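You operate a simulated robot arm through the tools that you are given. There is no shell and no other tool.

Carry out the task below with a simulated robot arm. There is one attempt and no reset: what you move stays moved.

JOB
Clamp the copper block in the vise, rub its tarnish off with the purple pad, then open the vise.
Fine: put the pad back where it lay; leave the block in the vise and the brass block alone. What is to be rubbed or washed off counts as gone when no trace of it is left.

The check looks at the end state, three seconds after you hand in, the way a careful person would. Anything else that was tipped, shoved, dropped, spilled or broken makes it a failure.

ROBOT AND FRAMES
A 6-joint arm with a fingered hand, fixed in place. Base frame: the origin is at the foot of the arm, x ahead of it, y to its left, z up; the work surface is at about z = 810. Lengths are in mm, angles in degrees, forces in N, time in s.
With the tool pointing down near the work surface it reaches from about 320 to 740 mm from the base axis. Its first joint turns from -115.0 to 115.0 degrees. Payload 4 kg.
The tool frame sits at the grasp point between the pads (the TCP): z along the fingers, y along the line on which they close. The tips reach 26 mm beyond it. The gripper opens to 132 mm. The gripper's body begins 73 mm behind the TCP. The gripper is a hand of 4 fingers: y runs from the thumb to the fingers, the wrist lies at [0, 0, -239] in the tool frame.
Orientation is told as [roll, pitch, yaw] about the base's x, y, z axes, in that order, counted from this pose: with the fingers straight down and closing along the base's y, the tool's x points along the base's -x, its y along +y and its z along -z.

CONTROLS
- The arm moves only by the tool drive_tool. Its argument "series" is a list of rows, each a list of 2 entries, a list of its own where there are three numbers: the shift along the base's x, y, z in mm, then the turn, a rotation vector about the base's x, y, z in degrees. In form: [[[dx, dy, dz], [wx, wy, wz]], ...]. A call has 1 to 20 rows; each row shifts and turns the commanded pose from where the row before left it. Rows are played at 5 a second. More than 50 mm and 8.6 degrees between two rows, and nothing of the call is played. A pose out of reach is approached as far as the arm can. The call stops where the force on the tool passes 40 N (or 10 N more than at its start, if that is more) or the arm is blocked; 0.2 s more then pass. In this call time passes only in rows, and 0.2 s behind the last. The reply holds the time, the measured pose of the TCP, the force on the tool along the base axes, the opening and the grip force, in the units named above and with some noise, with the torque about the TCP (base axes, N m) and any sound that the robot's microphone picked up.
- Cameras (640 x 400 px; columns grow to the right, rows downward): "scene" is fixed at [48.5, 499.7, 1578.1]; the picture's right is [-0.04, -1.00, 0.00], its down [-0.91, 0.04, -0.42] and it looks along [0.42, -0.02, -0.91] (base axes); focal length 320 px, centre (320, 200). "wrist" rides on the gripper at [68, 2, -97] in the tool frame; the picture's right is [-0.02, 1.00, 0.00], its down [-0.82, -0.02, -0.58] and it looks along [-0.58, -0.01, 0.82] (tool axes); focal length 270 px, centre (320, 200). There is no depth. A picture from a camera that has moved, and an enlarged one, comes with that camera's place and axes in the base frame and with its lens.
- get_image(camera): a new picture of that camera. No time passes.
- lift_body(by): slides the trunk up (or, below 0, down) by that many mm; the arm rides with it, the base frame stays. It gives what a move gives, with no picture.
- set_fingers(finger1, finger2, finger3, thumb_bend): sets how far each is bent, from 0 (flat) to 1 (curled in); at 0.3 the hand is open as for a grip, at 0.7 the pads meet at the TCP. One left out holds its place. A second passes; each finger stops where it meets its share of the squeeze, and holds until it gets a number again. It is the only way to open and close the hand. It gives what a move gives, with no picture; readings hold the bend of each and the force on the fingers (four entries, about 0 where the hand has none), thumb and palm.
- inspect(camera, box): a new picture of the part [left, top, right, bottom] of that camera's present view, enlarged. No time passes.
- job_done(): hands the job in; it is judged then, once.

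Nothing tells you positions but the pictures and the camera data. Unless the task says otherwise, let go and move clear before handing in.

The tools are called after "Emit:" by a JSON object that holds its "api" and its "payload". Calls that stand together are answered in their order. drive_tool: Moves the arm, as the interface text tells. Its arguments: {"type":"object","properties":{"series":{"type":"array"}},"required":["series"]} The other tools are called the same way: lift_body (by) slides the trunk up or down; set_fingers (finger1, finger2, finger3, thumb_bend) moves the fingers one by one; get_image (camera) takes a picture; inspect (camera, box) takes an enlarged picture of a part of a camera's view; job_done () hands the job in.

At the start:

```text
t: 0.0
eef_pos: [344.0, 362.8, 1129.7]
tcp_rot: [-0.1, 0.0, 0.1]
ft_force: [-0.1, -0.1, 0.3]
wrist_torque: [0.0, -0.03, 0.05]
opening: 132.0
finger_force: 0.0
shape: jaw
bend: [0.3, 0.3, 0.3, 0.3]
finger forces: [0.0, 0.1, 0.1, 0.0, 0.0, 0.0]
trunk travel left (down, up): [-925.0, 65.0]
```

scene: 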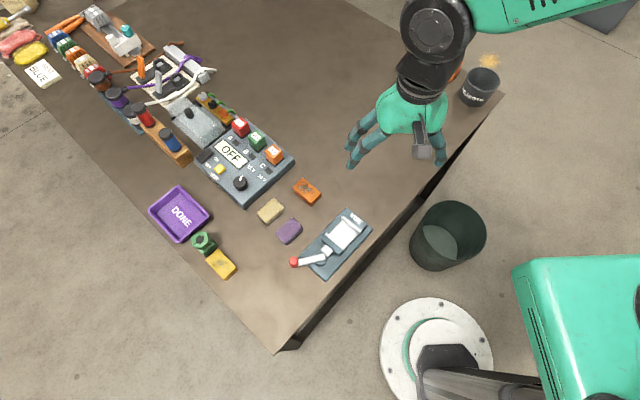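
wrist: 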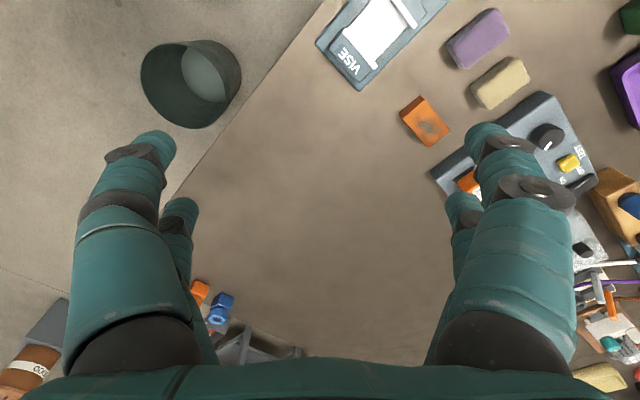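

I see a table with a vise (grey plate, red-knobbed lever), a copper block with a dark spot, a beige pad and a purple pad. I'll take close-ups before moving anything.

Emit:
{"api": "inspect", "payload": {"camera": "scene", "box": [240, 160, 400, 290]}}

Emit:
{"api": "inspect", "payload": {"camera": "scene", "box": [140, 90, 340, 290]}}

Emit:
{"api": "inspect", "payload": {"camera": "wrist", "box": [300, 0, 640, 200]}}

```text
3.08 times, centred on (320, 225) of scene
camera zoom: at [48.5, 499.7, 1578.1], right [-0.04, -1.0, 0.0], down [-0.91, 0.04, -0.42], along [0.42, -0.02, -0.91], focal length 986 px, centre (320, 123)
```

zoom: 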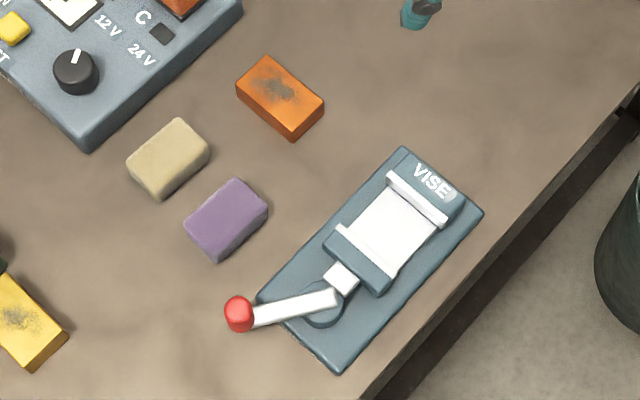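

```text
2.00 times, centred on (240, 190) of scene
camera zoom: at [48.5, 499.7, 1578.1], right [-0.04, -1.0, 0.0], down [-0.91, 0.04, -0.42], along [0.42, -0.02, -0.91], focal length 641 px, centre (480, 220)
```

zoom: 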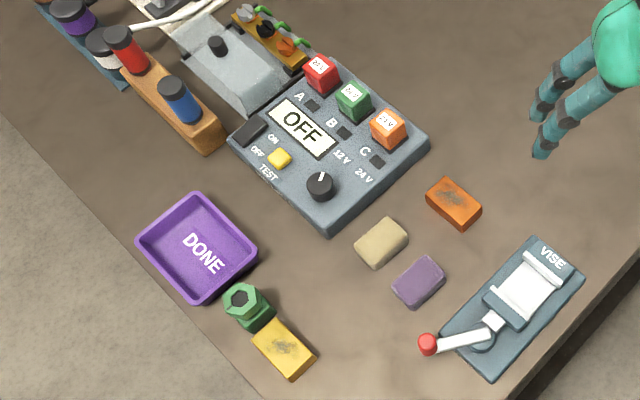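

```text
1.88 times, centred on (470, 100) of wrist
camera zoom: at [275.5, 365.4, 1226.9], right [0.02, 1.0, 0.0], down [0.82, -0.02, 0.58], along [0.58, -0.01, -0.82], focal length 509 px, centre (38, 388)
```

zoom: 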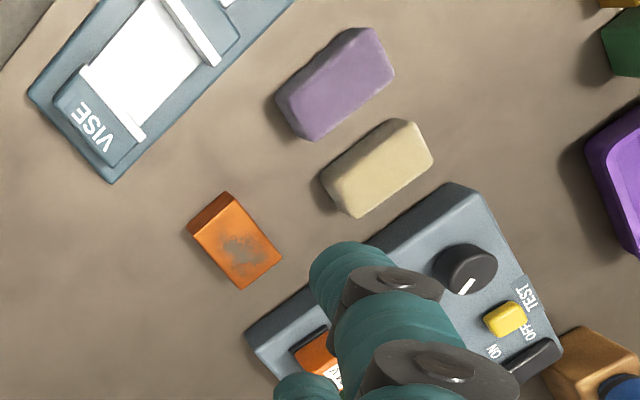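

The copper block (tarnish on its top) I place near (421, 516), the vise gap near (297, 432), the lever knob near (231, 552) and the purple pad near (311, 561). I'll turn the hand about -40° to line up with the vise and look at it more closely from above.

Emit:
{"api": "drive_tool", "payload": {"series": [[[-23, 24.5, -15], [0, 0, -6.7]], [[-23, 24.5, -15], [0, 0, -6.7]], [[-23, 24.5, -15], [0, 0, -6.7]], [[-23, 24.5, -15], [0, 0, -6.7]], [[-23, 24.5, -15], [0, 0, -6.7]], [[-23, 24.5, -15], [0, 0, -6.5]]]}}

Emit:
{"api": "get_image", "payload": {"camera": "wrist"}}

Emit:
{"api": "get_image", "payload": {"camera": "scene"}}

```text
t: 1.4
eef_pos: [208.7, 509.4, 1040.7]
tcp_rot: [0.0, 0.0, -40.2]
ft_force: [0.1, 0.4, 0.5]
wrist_torque: [0.01, -0.01, 0.01]
opening: 131.9
finger_force: 0.1
shape: jaw
bend: [0.3, 0.3, 0.3, 0.3]
finger forces: [0.0, 0.1, 0.0, 0.1, 0.0, 0.0]
trunk travel left (down, up): [-925.0, 65.0]
```

```text
taken
camera wrist: at [158.2, 555.3, 1137.5], right [0.66, 0.75, 0.0], down [0.61, -0.54, 0.58], along [0.43, -0.38, -0.82], focal length 270 px, centre (320, 200)
```

wrist: 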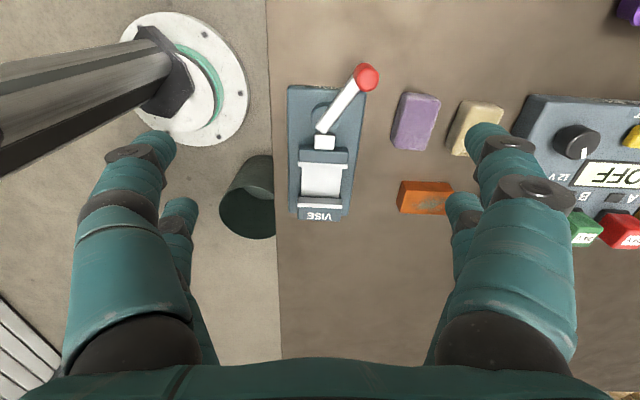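

```text
taken
```

scene: 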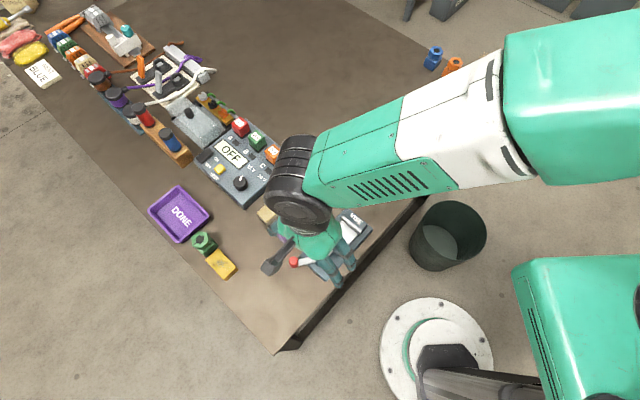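

The vise lines up with the picture now. I'll enlarge it to see how the lever and jaws are built.

Emit:
{"api": "inspect", "payload": {"camera": "wrist", "box": [270, 50, 470, 230]}}

Emit:
{"api": "inspect", "payload": {"camera": "wrist", "box": [280, 60, 390, 150]}}

Emit:
{"api": "inspect", "payload": {"camera": "wrist", "box": [280, 130, 390, 230]}}

```text
2.22 times, centred on (370, 140) of wrist
camera zoom: at [158.2, 555.3, 1137.5], right [0.66, 0.75, 0.0], down [0.61, -0.54, 0.58], along [0.43, -0.38, -0.82], focal length 601 px, centre (209, 333)
```

zoom: 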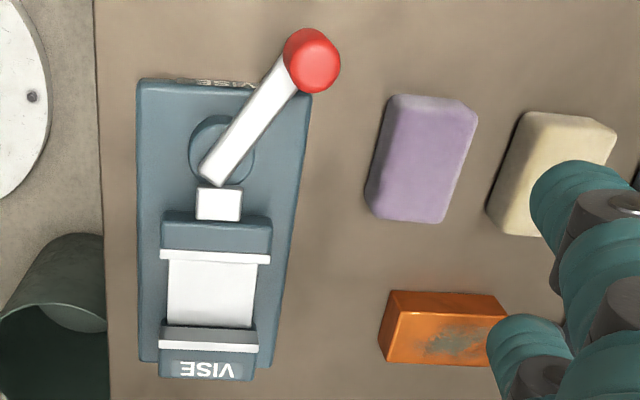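

```text
4.44 times, centred on (335, 105) of wrist
camera zoom: at [158.2, 555.3, 1137.5], right [0.66, 0.75, 0.0], down [0.61, -0.54, 0.58], along [0.43, -0.38, -0.82], focal length 1201 px, centre (253, 622)
```

zoom: 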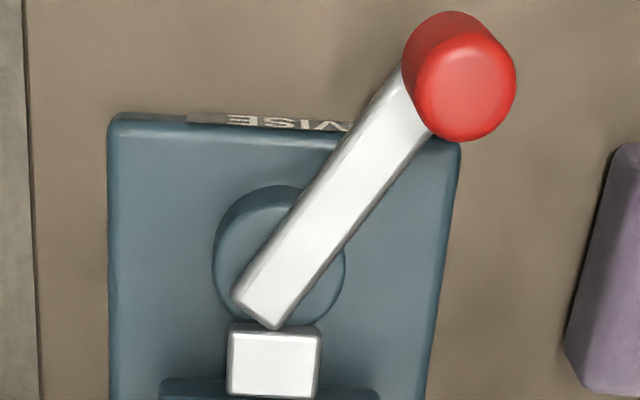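

```text
4.00 times, centred on (335, 180) of wrist
camera zoom: at [158.2, 555.3, 1137.5], right [0.66, 0.75, 0.0], down [0.61, -0.54, 0.58], along [0.43, -0.38, -0.82], focal length 1081 px, centre (260, 280)
```

zoom: 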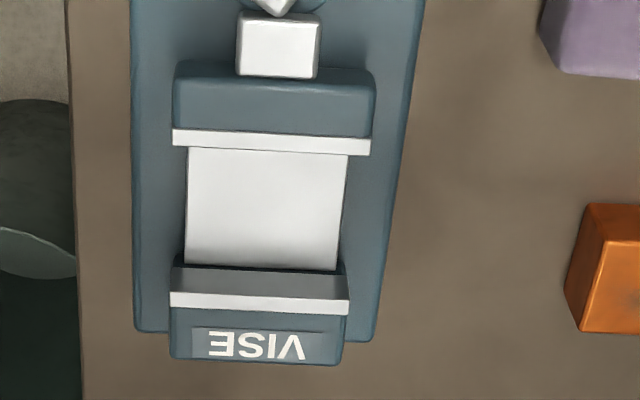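

The lever is a bar on a vertical pivot with a red knob, and the jaw gap looks wide enough for the block's short side. Next I'll bend one finger to learn which digit sits where in the hand.

Emit:
{"api": "set_fingers", "payload": {"finger1": 0.0, "finger2": 0.6}}

Emit:
{"api": "get_image", "payload": {"camera": "wrist"}}

Emit:
{"api": "inspect", "payload": {"camera": "scene", "box": [220, 180, 400, 300]}}

```text
t: 2.4
eef_pos: [209.1, 509.6, 1040.4]
tcp_rot: [0.0, 0.1, -40.0]
ft_force: [-0.1, 1.5, 0.8]
wrist_torque: [-0.04, -0.02, 0.02]
opening: 163.1
finger_force: 0.1
shape: fingers
bend: [0.0, 0.6, 0.3, 0.3]
finger forces: [0.1, 0.1, 0.1, 0.0, 0.0, 0.0]
trunk travel left (down, up): [-925.0, 65.0]
```

```text
taken
camera wrist: at [158.5, 554.4, 1137.8], right [0.66, 0.75, 0.0], down [0.61, -0.54, 0.58], along [0.43, -0.38, -0.82], focal length 270 px, centre (320, 200)
```

wrist: 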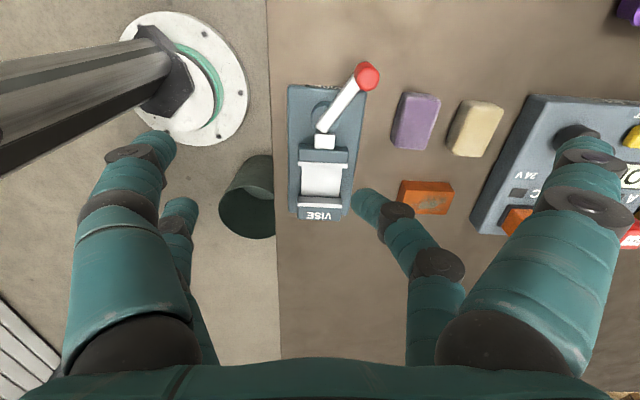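

```text
3.33 times, centred on (310, 240) of scene
camera zoom: at [48.5, 499.7, 1578.1], right [-0.04, -1.0, 0.0], down [-0.91, 0.04, -0.42], along [0.42, -0.02, -0.91], focal length 1068 px, centre (353, 67)
```

zoom: 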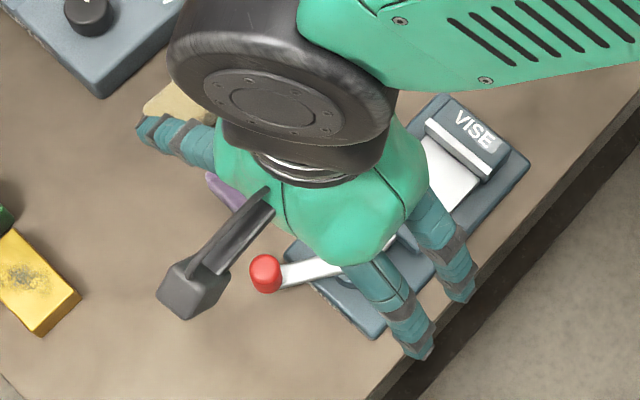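

Finger1 is the near digit on the right and finger2 the far one. I'll test finger3 and the thumb next.

Emit:
{"api": "set_fingers", "payload": {"finger1": 0.3, "finger2": 0.3, "finger3": 0.6, "thumb_bend": 0.0}}

Emit:
{"api": "get_image", "payload": {"camera": "wrist"}}

```text
t: 3.4
eef_pos: [209.0, 509.6, 1041.1]
tcp_rot: [0.0, 0.0, -40.0]
ft_force: [-0.5, 0.4, 0.9]
wrist_torque: [0.03, -0.06, -0.01]
opening: 158.2
finger_force: 0.1
shape: fingers
bend: [0.3, 0.3, 0.6, 0.0]
finger forces: [0.0, 0.0, 0.0, 0.0, 0.0, 0.0]
trunk travel left (down, up): [-925.0, 65.0]
```

```text
taken
camera wrist: at [158.5, 554.4, 1137.7], right [0.66, 0.75, 0.0], down [0.61, -0.54, 0.58], along [0.43, -0.38, -0.82], focal length 270 px, centre (320, 200)
```

wrist: 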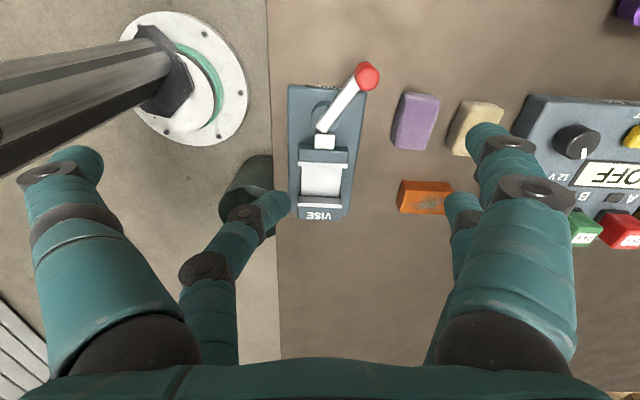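

Thumb and finger1 form the pair nearer the camera, finger3 and finger2 the far pair. I'll open the hand again and move over the copper block for a close look.

Emit:
{"api": "set_fingers", "payload": {"finger1": 0.3, "finger2": 0.3, "finger3": 0.3, "thumb_bend": 0.3}}

Emit:
{"api": "drive_tool", "payload": {"series": [[[31, 11, -20], [0, 0, 0]], [[31, 11, -20], [0, 0, 0]], [[31, 11, -20], [0, 0, 0]], [[31, 11, -20], [0, 0, 0]], [[31, 11, -20], [0, 0, 0]]]}}

Emit:
{"api": "get_image", "payload": {"camera": "wrist"}}

```text
t: 4.4
eef_pos: [209.2, 508.7, 1040.8]
tcp_rot: [-0.1, 0.0, -40.0]
ft_force: [-0.3, 0.0, 0.1]
wrist_torque: [-0.02, -0.02, 0.03]
opening: 133.7
finger_force: 0.0
shape: fingers
bend: [0.3, 0.3, 0.3, 0.3]
finger forces: [0.1, 0.0, 0.1, 0.0, 0.0, 0.0]
trunk travel left (down, up): [-925.0, 65.0]
```

```text
t: 5.6
eef_pos: [363.7, 564.0, 936.8]
tcp_rot: [0.0, 0.0, -39.8]
ft_force: [0.2, -0.4, 0.1]
wrist_torque: [0.01, 0.01, -0.01]
opening: 133.4
finger_force: 0.1
shape: fingers
bend: [0.3, 0.3, 0.3, 0.3]
finger forces: [0.1, 0.0, 0.0, 0.1, 0.1, 0.0]
trunk travel left (down, up): [-925.0, 65.0]
```

```text
taken
camera wrist: at [312.1, 609.2, 1034.1], right [0.66, 0.75, 0.0], down [0.61, -0.54, 0.58], along [0.43, -0.38, -0.82], focal length 270 px, centre (320, 200)
```

wrist: 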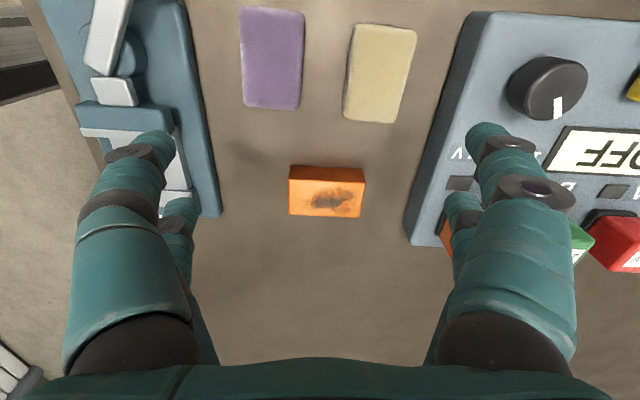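

Emit:
{"api": "inspect", "payload": {"camera": "wrist", "box": [260, 140, 400, 230]}}

Emit:
{"api": "inspect", "payload": {"camera": "wrist", "box": [220, 0, 440, 140]}}

Emit:
{"api": "inspect", "payload": {"camera": "scene", "box": [220, 160, 400, 300]}}

```text
4.44 times, centred on (330, 185) of wrist
camera zoom: at [312.1, 609.2, 1034.1], right [0.66, 0.75, 0.0], down [0.61, -0.54, 0.58], along [0.43, -0.38, -0.82], focal length 1201 px, centre (276, 267)
```

zoom: 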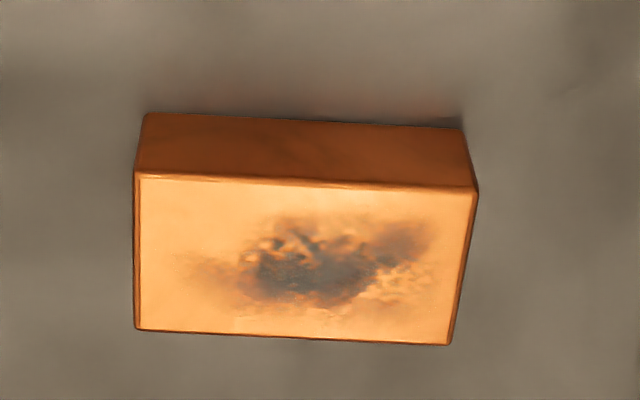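

```text
2.86 times, centred on (330, 70) of wrist
camera zoom: at [312.1, 609.2, 1034.1], right [0.66, 0.75, 0.0], down [0.61, -0.54, 0.58], along [0.43, -0.38, -0.82], focal length 772 px, centre (291, 571)
```

zoom: 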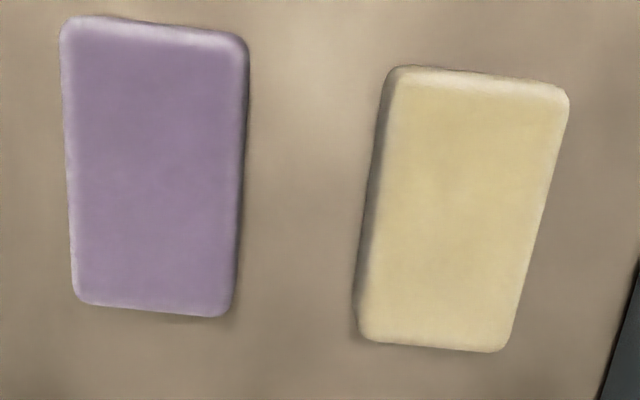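

```text
2.86 times, centred on (310, 230) of scene
camera zoom: at [48.5, 499.7, 1578.1], right [-0.04, -1.0, 0.0], down [-0.91, 0.04, -0.42], along [0.42, -0.02, -0.91], focal length 916 px, centre (349, 114)
```

zoom: 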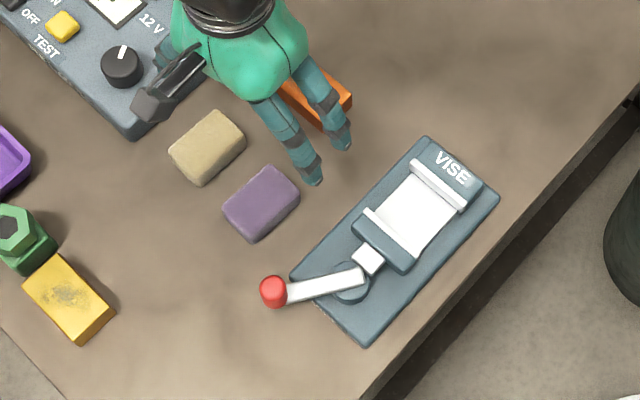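

The block measures about 66 × 38 × 25 mm, centred near (421.6, 521.3) with its long axis at about yaw -44°. Now I'll take a closer look at the vise.

Emit:
{"api": "drive_tool", "payload": {"series": [[[-31, -21, 0], [0, 0, 0]], [[-31, -21, 0], [0, 0, 0]], [[-31, -21, 0], [0, 0, 0]], [[-31, -21, 0], [0, 0, 0]]]}}

Emit:
{"api": "get_image", "payload": {"camera": "wrist"}}

Emit:
{"api": "inspect", "payload": {"camera": "wrist", "box": [230, 0, 410, 120]}}

Emit:
{"api": "inspect", "payload": {"camera": "wrist", "box": [230, 100, 410, 260]}}

```text
t: 6.6
eef_pos: [235.4, 480.6, 938.6]
tcp_rot: [0.0, 0.1, -40.0]
ft_force: [0.5, -0.4, 0.9]
wrist_torque: [0.0, -0.03, 0.01]
opening: 133.3
finger_force: 0.0
shape: fingers
bend: [0.3, 0.3, 0.3, 0.3]
finger forces: [0.1, 0.0, 0.1, 0.0, 0.0, 0.0]
trunk travel left (down, up): [-925.0, 65.0]
```

```text
taken
camera wrist: at [184.9, 527.0, 1034.9], right [0.66, 0.75, 0.0], down [0.61, -0.54, 0.58], along [0.43, -0.38, -0.82], focal length 270 px, centre (320, 200)
```

wrist: 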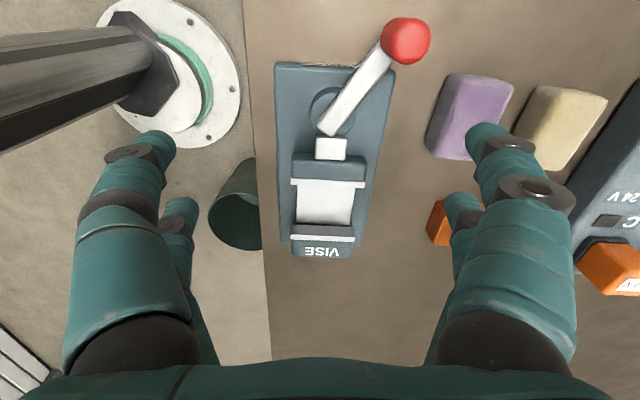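

```text
3.33 times, centred on (320, 60) of wrist
camera zoom: at [184.9, 527.0, 1034.9], right [0.66, 0.75, 0.0], down [0.61, -0.54, 0.58], along [0.43, -0.38, -0.82], focal length 901 px, centre (320, 667)
```

zoom: 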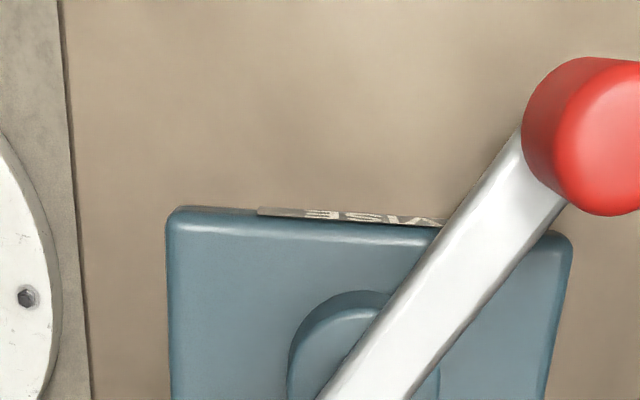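

```text
2.50 times, centred on (320, 180) of wrist
camera zoom: at [184.9, 527.0, 1034.9], right [0.66, 0.75, 0.0], down [0.61, -0.54, 0.58], along [0.43, -0.38, -0.82], focal length 676 px, centre (320, 250)
```

zoom: 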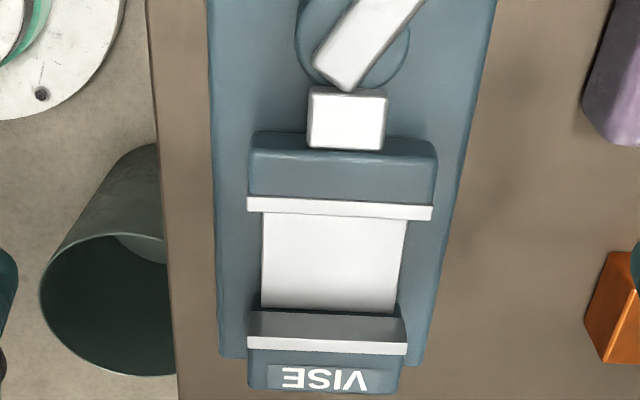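

The vise sits at the same yaw (about -44°), with a jaw gap of roughly 56 mm and jaws about 61 mm wide, so the 66 mm block can be gripped by its ends. I'll go above the block, turn to match it and partly close the fingers.

Emit:
{"api": "drive_tool", "payload": {"series": [[[37.2, 8.1, -4], [0, 0, -0.9]], [[37.2, 8.1, -4], [0, 0, -0.9]], [[37.2, 8.1, -8], [0, 0, -0.9]], [[37.2, 8.1, -10], [0, 0, -0.9]], [[37.2, 8.1, -12], [0, 0, -0.7]]]}}

Emit:
{"api": "set_fingers", "payload": {"finger1": 0.42, "finger2": 0.42, "finger3": 0.42, "thumb_bend": 0.42}}

Emit:
{"api": "get_image", "payload": {"camera": "wrist"}}

Emit:
{"api": "inspect", "payload": {"camera": "wrist", "box": [200, 130, 440, 330]}}

Emit:
{"api": "get_image", "payload": {"camera": "scene"}}

```text
t: 7.8
eef_pos: [423.5, 523.5, 900.9]
tcp_rot: [-0.1, 0.0, -44.2]
ft_force: [-0.3, 0.9, 0.6]
wrist_torque: [-0.01, 0.03, 0.0]
opening: 133.5
finger_force: 0.1
shape: fingers
bend: [0.3, 0.3, 0.3, 0.3]
finger forces: [0.0, 0.0, 0.0, 0.0, 0.0, 0.0]
trunk travel left (down, up): [-925.0, 65.0]
```

```text
t: 8.8
eef_pos: [422.3, 522.9, 902.6]
tcp_rot: [0.1, 0.0, -44.3]
ft_force: [-0.1, 0.4, 0.4]
wrist_torque: [0.03, 0.01, 0.0]
opening: 93.8
finger_force: 0.1
shape: fingers
bend: [0.42, 0.42, 0.42, 0.42]
finger forces: [0.0, 0.0, 0.0, 0.1, 0.0, 0.1]
trunk travel left (down, up): [-925.0, 65.0]
```

```text
taken
camera wrist: at [375.0, 573.1, 998.6], right [0.72, 0.7, 0.0], down [0.57, -0.58, 0.58], along [0.4, -0.41, -0.82], focal length 270 px, centre (320, 200)
```

wrist: 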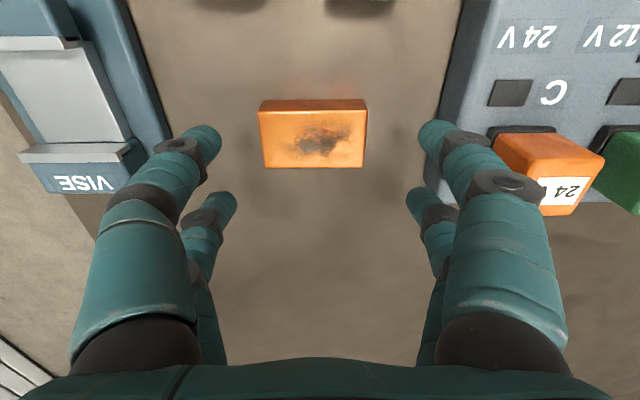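

```text
2.00 times, centred on (320, 230) of wrist
camera zoom: at [375.0, 573.1, 998.6], right [0.72, 0.7, 0.0], down [0.57, -0.58, 0.58], along [0.4, -0.41, -0.82], focal length 541 px, centre (320, 140)
```

zoom: 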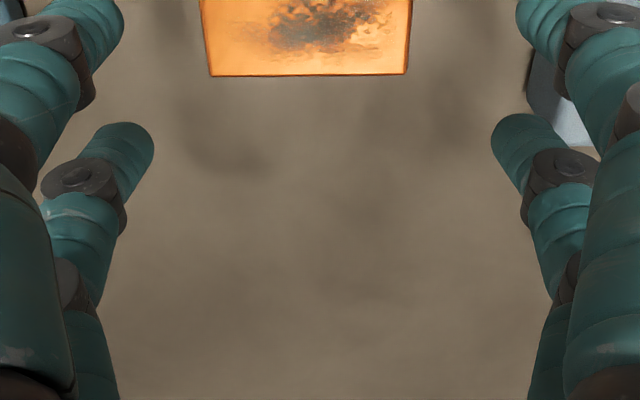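

```text
taken
```

scene: 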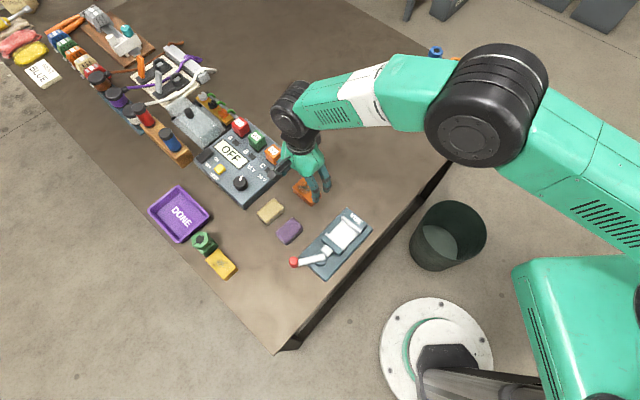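

The block is squared up with the hand, slightly to one side. The finger pairs sit about ±18 mm along tool x, so I'll grip with just the near pair (thumb and finger1) centred on the block's ends; I shift over and come down partway.

Emit:
{"api": "drive_tool", "payload": {"series": [[[8.9, -13.3, 0], [0, 0, 0]], [[0, 0, -15], [0, 0, 0]], [[0, 0, -15], [0, 0, 0]], [[0, 0, -15], [0, 0, 0]], [[0, 0, -5], [0, 0, 0]]]}}

Emit:
{"api": "get_image", "payload": {"camera": "wrist"}}

Emit:
{"api": "inspect", "payload": {"camera": "scene", "box": [250, 120, 370, 220]}}

```text
t: 10.0
eef_pos: [432.5, 510.0, 852.1]
tcp_rot: [-0.1, 0.0, -44.1]
ft_force: [0.3, 0.2, -0.1]
wrist_torque: [0.0, 0.0, 0.02]
opening: 93.5
finger_force: 0.0
shape: fingers
bend: [0.42, 0.42, 0.42, 0.42]
finger forces: [0.1, 0.1, 0.0, 0.0, 0.0, 0.0]
trunk travel left (down, up): [-925.0, 65.0]
```

```text
taken
camera wrist: at [384.4, 558.9, 948.3], right [0.72, 0.7, 0.0], down [0.57, -0.58, 0.58], along [0.4, -0.41, -0.82], focal length 270 px, centre (320, 200)
```

wrist: 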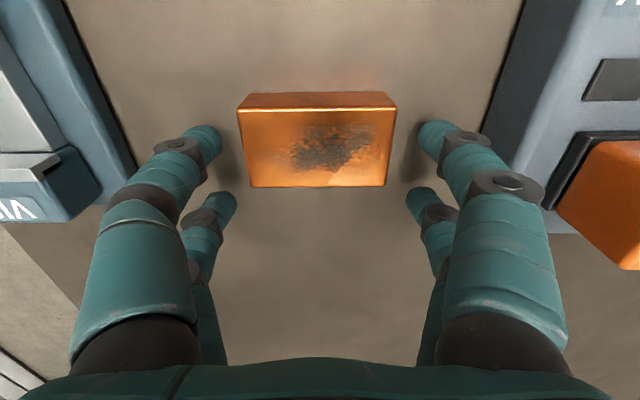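

```text
4.00 times, centred on (310, 170) of scene
camera zoom: at [48.5, 499.7, 1578.1], right [-0.04, -1.0, 0.0], down [-0.91, 0.04, -0.42], along [0.42, -0.02, -0.91], focal length 1282 px, centre (360, 320)
```

zoom: 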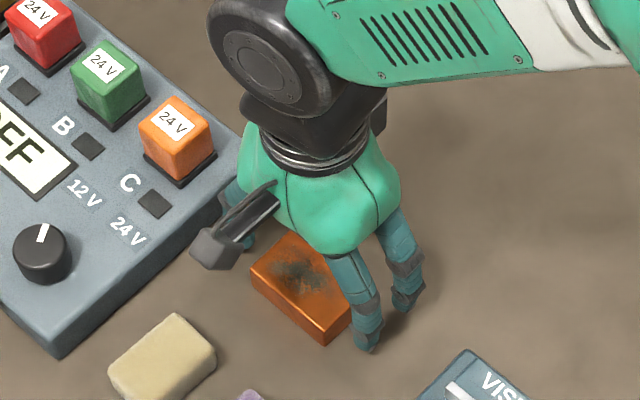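

The block's centre is now right between the near finger pair. I'll lower to grasp height and close just the thumb and finger1.

Emit:
{"api": "drive_tool", "payload": {"series": [[[0, 0, -5], [0, 0, 0]], [[0, 0, -5], [0, 0, 0]]]}}

Emit:
{"api": "set_fingers", "payload": {"finger1": 0.48, "thumb_bend": 0.48}}

Emit:
{"api": "get_image", "payload": {"camera": "wrist"}}

```text
t: 10.6
eef_pos: [431.1, 507.2, 842.1]
tcp_rot: [0.0, 0.1, -44.3]
ft_force: [1.2, 0.6, 0.8]
wrist_torque: [0.01, 0.01, 0.02]
opening: 93.8
finger_force: 0.1
shape: fingers
bend: [0.42, 0.42, 0.42, 0.42]
finger forces: [0.0, 0.1, 0.0, 0.0, 0.0, 0.0]
trunk travel left (down, up): [-925.0, 65.0]
```

```text
t: 11.6
eef_pos: [431.5, 508.3, 841.7]
tcp_rot: [0.1, 0.0, -44.2]
ft_force: [0.4, 0.7, 4.9]
wrist_torque: [0.1, 0.04, 0.01]
opening: 75.0
finger_force: 2.8
shape: fingers
bend: [0.47, 0.42, 0.42, 0.48]
finger forces: [2.5, 0.0, 0.0, 0.1, 2.4, 0.1]
trunk travel left (down, up): [-925.0, 65.0]
```

```text
taken
camera wrist: at [383.2, 557.5, 939.0], right [0.72, 0.7, 0.0], down [0.57, -0.58, 0.58], along [0.4, -0.41, -0.82], focal length 270 px, centre (320, 200)
```

wrist: 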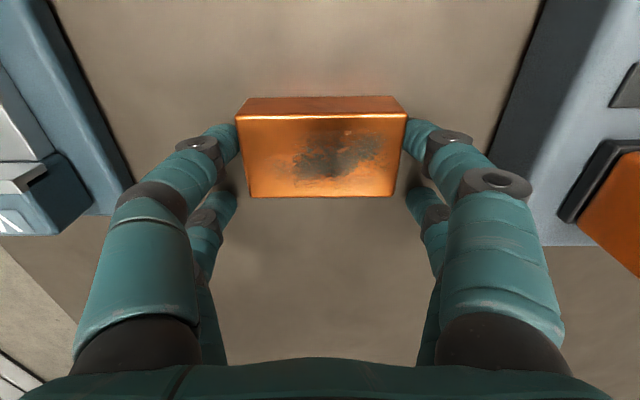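

Both fingers touch the block ends. I'll squeeze firmly.

Emit:
{"api": "set_fingers", "payload": {"finger1": 0.65, "thumb_bend": 0.65}}

Emit:
{"api": "inspect", "payload": {"camera": "wrist", "box": [180, 70, 460, 250]}}

```text
t: 12.6
eef_pos: [431.5, 508.7, 842.7]
tcp_rot: [0.0, 0.0, -44.1]
ft_force: [-2.5, -0.9, 5.2]
wrist_torque: [0.19, -0.03, 0.04]
opening: 63.4
finger_force: 14.6
shape: fingers
bend: [0.5, 0.42, 0.42, 0.58]
finger forces: [16.9, 0.0, 0.0, 0.0, 12.5, 0.0]
trunk travel left (down, up): [-925.0, 65.0]
```

```text
2.22 times, centred on (320, 160) of wrist
camera zoom: at [382.8, 557.1, 938.9], right [0.72, 0.7, 0.0], down [0.57, -0.58, 0.58], along [0.4, -0.41, -0.82], focal length 601 px, centre (320, 289)
```

zoom: 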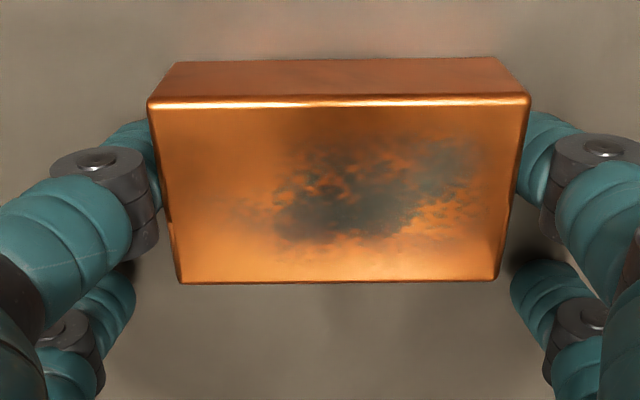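

The grip reads about 15 N. I'll lift slowly and check that the block comes along level.

Emit:
{"api": "drive_tool", "payload": {"series": [[[0, 0, 8], [0, 0, 0]], [[0, 0, 12], [0, 0, 0]], [[0, 0, 15], [0, 0, 0]], [[0, 0, 15], [0, 0, 0]]]}}

Emit:
{"api": "get_image", "payload": {"camera": "wrist"}}

Emit:
{"api": "inspect", "payload": {"camera": "scene", "box": [250, 120, 370, 220]}}

```text
t: 13.6
eef_pos: [431.1, 508.1, 890.5]
tcp_rot: [-0.1, -0.1, -44.2]
ft_force: [0.4, 0.1, -3.3]
wrist_torque: [-0.06, -0.09, -0.01]
opening: 63.4
finger_force: 10.9
shape: fingers
bend: [0.48, 0.42, 0.42, 0.58]
finger forces: [11.0, 0.0, 0.1, 0.0, 11.0, 0.0]
trunk travel left (down, up): [-925.0, 65.0]
```

```text
taken
camera wrist: at [383.5, 557.5, 987.9], right [0.72, 0.7, 0.0], down [0.57, -0.58, 0.58], along [0.4, -0.41, -0.82], focal length 270 px, centre (320, 200)
```

wrist: 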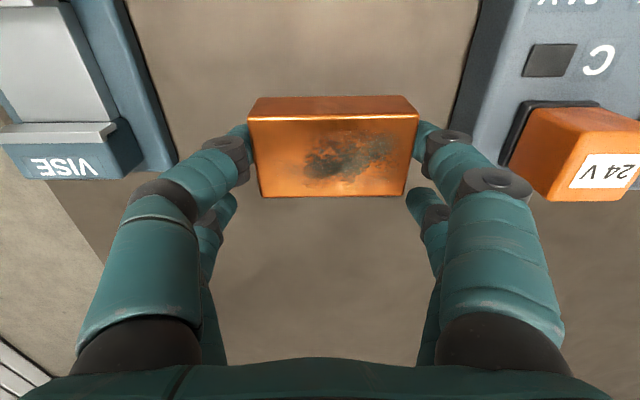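

```text
4.00 times, centred on (310, 170) of scene
camera zoom: at [48.5, 499.7, 1578.1], right [-0.04, -1.0, 0.0], down [-0.91, 0.04, -0.42], along [0.42, -0.02, -0.91], focal length 1282 px, centre (360, 320)
```

zoom: 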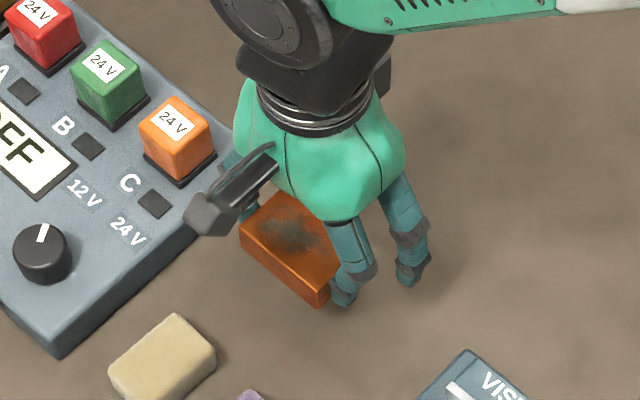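

The block is held level, its centre about 17 mm along tool x and 7 mm along tool y from the TCP. I'll carry it above the jaw gap near (301.5, 432) and check alignment.

Emit:
{"api": "drive_tool", "payload": {"series": [[[0, 0, 15], [0, 0, 0]], [[-24.4, -18.6, 5], [0, 0, 0]], [[-24.4, -18.6, 0], [0, 0, 0]], [[-24.4, -18.6, 0], [0, 0, 0]], [[-24.4, -18.6, 0], [0, 0, 0]], [[-24.4, -18.6, 0], [0, 0, 0]]]}}

Emit:
{"api": "get_image", "payload": {"camera": "wrist"}}

Emit:
{"api": "inspect", "payload": {"camera": "scene", "box": [270, 170, 410, 290]}}

```text
t: 15.0
eef_pos: [306.9, 415.2, 911.4]
tcp_rot: [0.1, 0.1, -44.1]
ft_force: [-1.3, 0.4, -3.6]
wrist_torque: [-0.06, -0.02, 0.01]
opening: 63.3
finger_force: 10.3
shape: fingers
bend: [0.48, 0.42, 0.42, 0.59]
finger forces: [10.7, 0.0, 0.1, 0.0, 10.7, 0.0]
trunk travel left (down, up): [-925.0, 65.0]
```

```text
taken
camera wrist: at [257.3, 464.6, 1007.8], right [0.72, 0.7, 0.0], down [0.57, -0.58, 0.58], along [0.4, -0.41, -0.82], focal length 270 px, centre (320, 200)
```

wrist: 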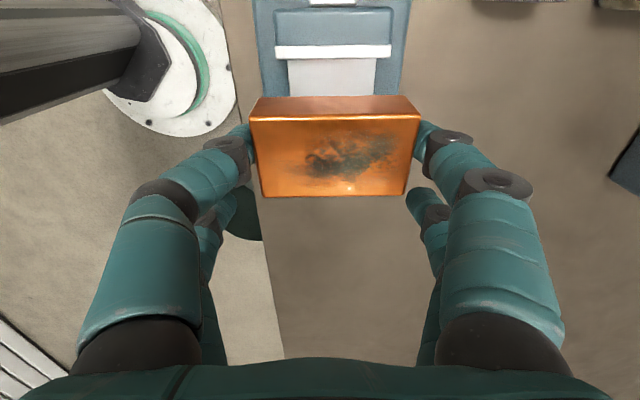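

```text
3.33 times, centred on (340, 230) of scene
camera zoom: at [48.5, 499.7, 1578.1], right [-0.04, -1.0, 0.0], down [-0.91, 0.04, -0.42], along [0.42, -0.02, -0.91], focal length 1068 px, centre (253, 100)
```

zoom: 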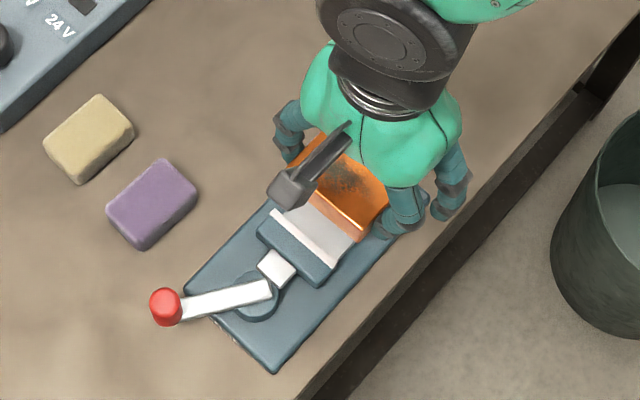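

The block sits over the gap, about 2 mm off sideways. I'll correct that and lower to just above the jaw tops for a check.

Emit:
{"api": "drive_tool", "payload": {"series": [[[0.7, 2.1, 0], [0, 0, 0]], [[0, 0, -10], [0, 0, 0]], [[0, 0, -10], [0, 0, 0]], [[0, 0, -9], [0, 0, 0]]]}}

Emit:
{"api": "get_image", "payload": {"camera": "wrist"}}

Emit:
{"api": "inspect", "payload": {"camera": "wrist", "box": [220, 0, 460, 210]}}

Emit:
{"api": "inspect", "payload": {"camera": "scene", "box": [300, 190, 390, 270]}}

```text
t: 16.0
eef_pos: [310.0, 418.1, 882.0]
tcp_rot: [0.0, 0.0, -44.3]
ft_force: [0.6, 0.4, -3.4]
wrist_torque: [-0.06, -0.07, -0.04]
opening: 63.6
finger_force: 10.7
shape: fingers
bend: [0.48, 0.42, 0.42, 0.59]
finger forces: [10.9, 0.0, 0.0, 0.1, 10.8, 0.0]
trunk travel left (down, up): [-925.0, 65.0]
```

```text
taken
camera wrist: at [261.3, 467.0, 979.6], right [0.72, 0.7, 0.0], down [0.57, -0.58, 0.58], along [0.4, -0.41, -0.82], focal length 270 px, centre (320, 200)
```

wrist: 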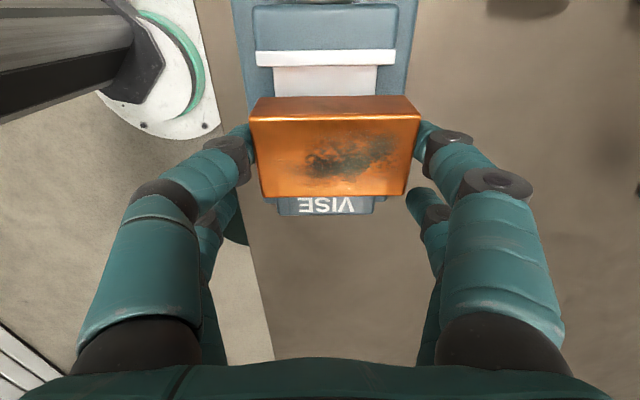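

```text
1.90 times, centred on (340, 105) of wrist
camera zoom: at [261.3, 467.0, 979.6], right [0.72, 0.7, 0.0], down [0.57, -0.58, 0.58], along [0.4, -0.41, -0.82], focal length 515 px, centre (282, 381)
```

zoom: 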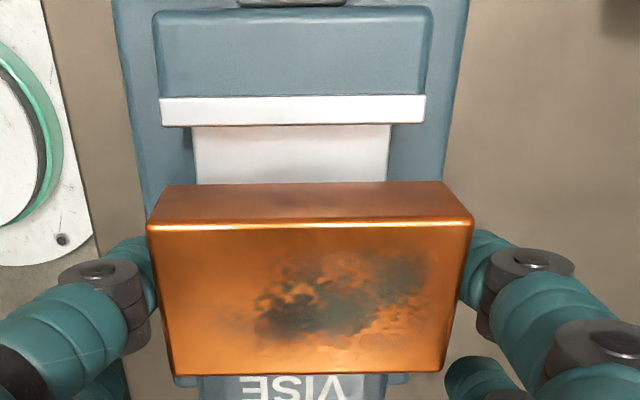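

```text
5.00 times, centred on (345, 230) of scene
camera zoom: at [48.5, 499.7, 1578.1], right [-0.04, -1.0, 0.0], down [-0.91, 0.04, -0.42], along [0.42, -0.02, -0.91], focal length 1603 px, centre (195, 50)
```

zoom: 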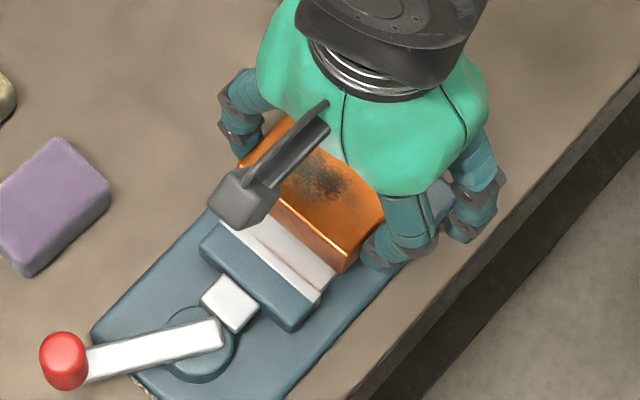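

The block is tilted about 4° (lever side up), which will settle on release, and it's 2–3 mm off centre. I'll correct and lower it between the jaws.

Emit:
{"api": "drive_tool", "payload": {"series": [[[-3.9, 0.3, 0], [0, 0, 0]], [[0, 0, 0], [0, 0, 0]], [[0, 0, -5], [0, 0, 0]], [[0, 0, -5], [0, 0, 0]], [[0, 0, -4], [0, 0, 0]]]}}

Emit:
{"api": "inspect", "payload": {"camera": "wrist", "box": [220, 0, 460, 210]}}

```text
t: 17.2
eef_pos: [306.1, 418.5, 870.0]
tcp_rot: [0.0, 0.0, -44.2]
ft_force: [0.8, -0.1, -2.6]
wrist_torque: [-0.07, -0.07, 0.01]
opening: 63.6
finger_force: 10.9
shape: fingers
bend: [0.48, 0.42, 0.42, 0.59]
finger forces: [10.8, 0.0, 0.0, 0.0, 10.8, 0.0]
trunk travel left (down, up): [-925.0, 65.0]
```

```text
1.90 times, centred on (340, 105) of wrist
camera zoom: at [257.4, 467.7, 965.6], right [0.72, 0.7, 0.0], down [0.57, -0.58, 0.58], along [0.4, -0.41, -0.82], focal length 515 px, centre (282, 381)
```

zoom: 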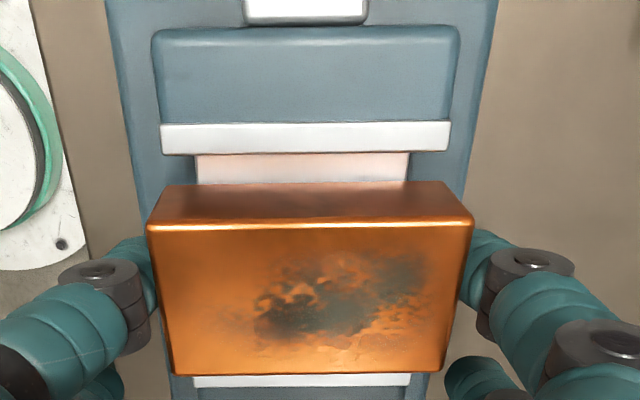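

Both jaws are visible around the block and it's well centred. I'll nudge it 3 mm toward the fixed jaw and lower until it touches the vise floor.

Emit:
{"api": "drive_tool", "payload": {"series": [[[2.1, -2.1, 0], [0, 0, 0]], [[0, 0, -2], [0, 0, 0]], [[0, 0, -2], [0, 0, 0]], [[0, 0, -2], [0, 0, 0]], [[0, 0, -1], [0, 0, 0]]]}}

```text
t: 18.4
eef_pos: [306.6, 416.3, 864.8]
tcp_rot: [0.2, 0.0, -44.2]
ft_force: [-1.3, -0.2, 16.2]
wrist_torque: [0.32, 0.17, 0.03]
opening: 63.2
finger_force: 11.3
shape: fingers
bend: [0.49, 0.42, 0.42, 0.6]
finger forces: [11.0, 0.0, 0.0, 0.1, 12.2, 0.0]
trunk travel left (down, up): [-925.0, 65.0]
```

Contact: the force rose to 16 N upward. I'll look before going further.

Emit:
{"api": "inspect", "payload": {"camera": "wrist", "box": [220, 0, 460, 210]}}

Emit:
{"api": "inspect", "payload": {"camera": "scene", "box": [300, 190, 390, 270]}}

```text
1.90 times, centred on (340, 105) of wrist
camera zoom: at [260.2, 464.7, 961.0], right [0.72, 0.7, 0.0], down [0.57, -0.59, 0.58], along [0.4, -0.41, -0.82], focal length 515 px, centre (282, 381)
```

zoom: 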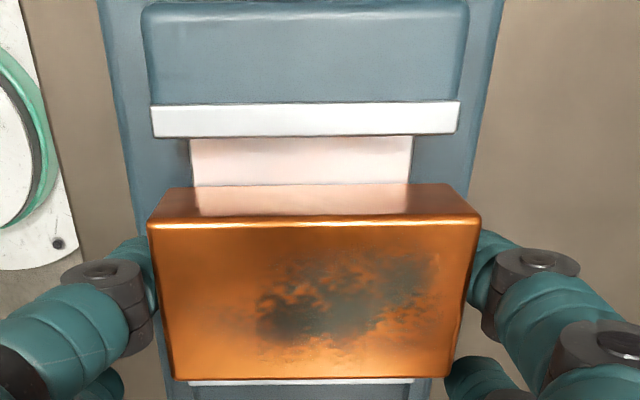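

```text
5.00 times, centred on (345, 230) of scene
camera zoom: at [48.5, 499.7, 1578.1], right [-0.04, -1.0, 0.0], down [-0.91, 0.04, -0.42], along [0.42, -0.02, -0.91], focal length 1603 px, centre (195, 50)
```

zoom: 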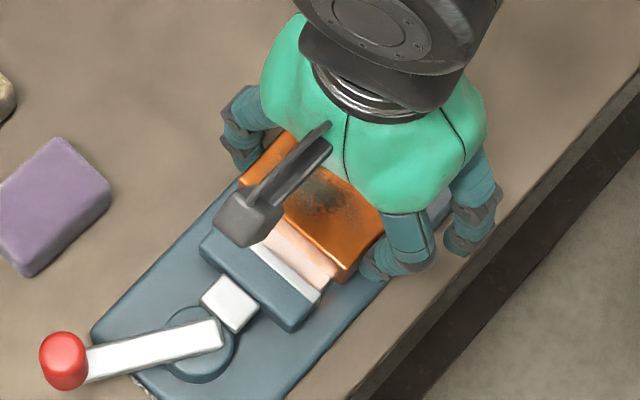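

By refined estimates the vise floor is near z 833 and the jaw tops near 853. The block now sits level on the floor, close to the fixed jaw; I'll ease off and release.

Emit:
{"api": "drive_tool", "payload": {"series": [[[0, 0, 1.5], [0, 0, 0]]]}}

Emit:
{"api": "set_fingers", "payload": {"finger1": 0.42, "thumb_bend": 0.42}}

Emit:
{"api": "get_image", "payload": {"camera": "wrist"}}

```text
t: 18.8
eef_pos: [308.0, 415.2, 864.0]
tcp_rot: [0.1, -0.1, -44.2]
ft_force: [-1.4, 2.0, 12.3]
wrist_torque: [0.24, 0.06, 0.04]
opening: 63.4
finger_force: 11.5
shape: fingers
bend: [0.48, 0.42, 0.42, 0.6]
finger forces: [11.5, 0.0, 0.1, 0.1, 10.9, 0.1]
trunk travel left (down, up): [-925.0, 65.0]
```

```text
t: 19.8
eef_pos: [308.9, 414.5, 864.1]
tcp_rot: [0.0, 0.0, -44.3]
ft_force: [0.0, -0.3, 0.4]
wrist_torque: [-0.01, -0.01, 0.0]
opening: 92.6
finger_force: 0.0
shape: fingers
bend: [0.42, 0.42, 0.42, 0.42]
finger forces: [0.0, 0.0, 0.1, 0.0, 0.0, 0.1]
trunk travel left (down, up): [-925.0, 65.0]
```

```text
taken
camera wrist: at [260.5, 464.8, 960.7], right [0.72, 0.7, 0.0], down [0.57, -0.58, 0.58], along [0.4, -0.41, -0.82], focal length 270 px, centre (320, 200)
```

wrist: 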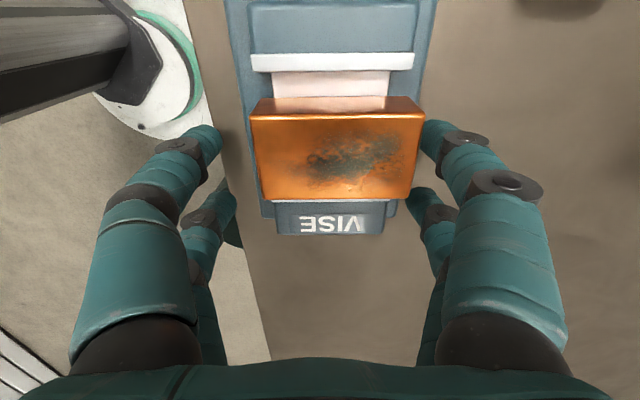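

Released cleanly. I'll back straight up and check the block's seat in the vise.

Emit:
{"api": "drive_tool", "payload": {"series": [[[0, 0, 10], [0, 0, 0]], [[0, 0, 20], [0, 0, 0]], [[0, 0, 30], [0, 0, 0]], [[-20, 20, 20], [0, 0, 0]], [[-30, 30, 10], [0, 0, 0]]]}}

Emit:
{"api": "get_image", "payload": {"camera": "wrist"}}

Emit:
{"api": "inspect", "payload": {"camera": "wrist", "box": [240, 60, 440, 200]}}

Emit:
{"api": "inspect", "payload": {"camera": "scene", "box": [280, 190, 390, 290]}}

```text
t: 21.0
eef_pos: [259.1, 466.3, 951.0]
tcp_rot: [-0.1, 0.0, -44.2]
ft_force: [0.1, -0.3, -0.3]
wrist_torque: [0.01, 0.02, 0.02]
opening: 92.6
finger_force: 0.0
shape: fingers
bend: [0.42, 0.42, 0.42, 0.42]
finger forces: [0.1, 0.0, 0.0, 0.0, 0.1, 0.0]
trunk travel left (down, up): [-925.0, 65.0]
```

```text
taken
camera wrist: at [212.0, 516.1, 1047.7], right [0.72, 0.7, 0.0], down [0.57, -0.58, 0.58], along [0.4, -0.41, -0.82], focal length 270 px, centre (320, 200)
```

wrist: 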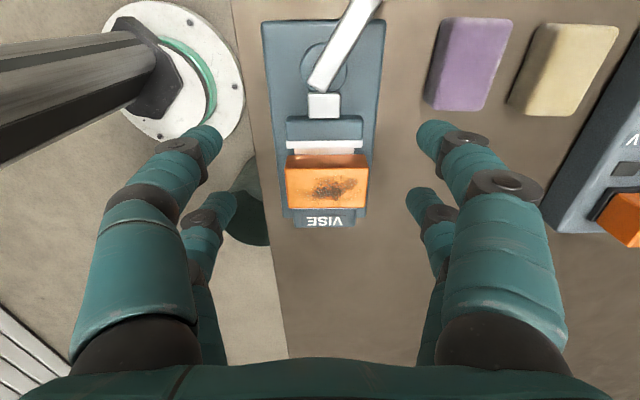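

```text
2.86 times, centred on (340, 130) of wrist
camera zoom: at [212.0, 516.1, 1047.7], right [0.72, 0.7, 0.0], down [0.57, -0.58, 0.58], along [0.4, -0.41, -0.82], focal length 772 px, centre (263, 400)
```

zoom: 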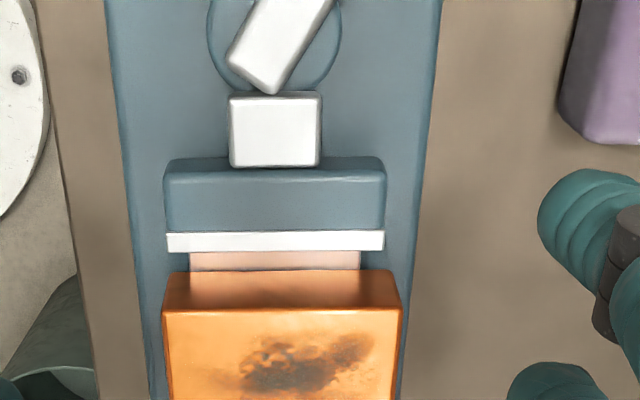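

```text
4.00 times, centred on (335, 240) of scene
camera zoom: at [48.5, 499.7, 1578.1], right [-0.04, -1.0, 0.0], down [-0.91, 0.04, -0.42], along [0.42, -0.02, -0.91], focal length 1282 px, centre (260, 40)
```

zoom: 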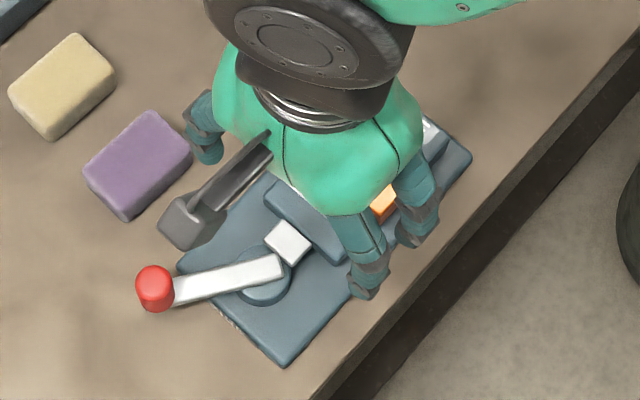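

The block is seated in the gap. Next is the lever knob, which I estimate at (225, 554) with its top near z 876; I'll move over it and look down before reaching for it.

Emit:
{"api": "drive_tool", "payload": {"series": [[[-7, 25, 0], [0, 0, 0]], [[-7, 25, 0], [0, 0, 0]], [[-7, 24.7, -5], [0, 0, 0]]]}}

Emit:
{"api": "get_image", "payload": {"camera": "wrist"}}

Emit:
{"api": "inspect", "payload": {"camera": "wrist", "box": [220, 80, 420, 220]}}

Emit:
{"api": "inspect", "payload": {"camera": "scene", "box": [270, 190, 390, 290]}}

```text
t: 21.8
eef_pos: [236.8, 543.2, 950.6]
tcp_rot: [0.0, 0.1, -44.3]
ft_force: [0.4, 0.3, 0.5]
wrist_torque: [-0.01, 0.03, -0.02]
opening: 92.7
finger_force: 0.0
shape: fingers
bend: [0.42, 0.42, 0.42, 0.42]
finger forces: [0.1, 0.0, 0.1, 0.0, 0.0, 0.0]
trunk travel left (down, up): [-925.0, 65.0]
```

```text
taken
camera wrist: at [189.7, 591.0, 1046.6], right [0.72, 0.7, 0.0], down [0.57, -0.58, 0.58], along [0.4, -0.41, -0.82], focal length 270 px, centre (320, 200)
```

wrist: 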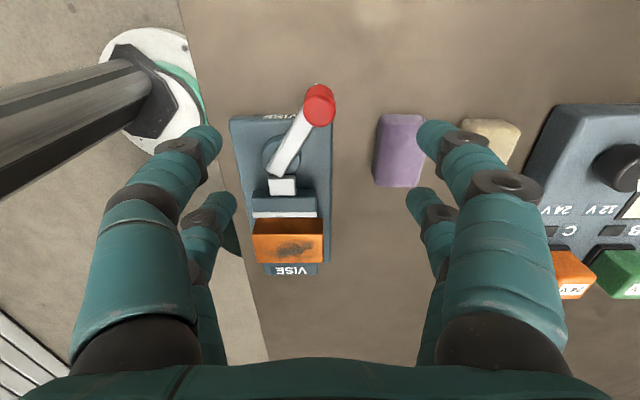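

```text
2.86 times, centred on (320, 150) of wrist
camera zoom: at [189.7, 591.0, 1046.6], right [0.72, 0.7, 0.0], down [0.57, -0.58, 0.58], along [0.4, -0.41, -0.82], focal length 772 px, centre (320, 343)
```

zoom: 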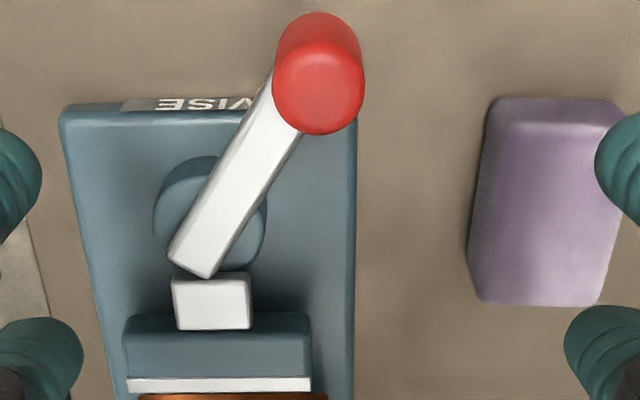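

```text
4.00 times, centred on (330, 240) of scene
camera zoom: at [48.5, 499.7, 1578.1], right [-0.04, -1.0, 0.0], down [-0.91, 0.04, -0.42], along [0.42, -0.02, -0.91], focal length 1282 px, centre (280, 40)
```

zoom: 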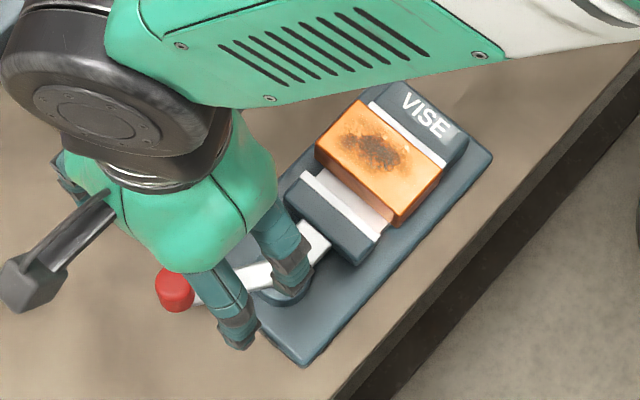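

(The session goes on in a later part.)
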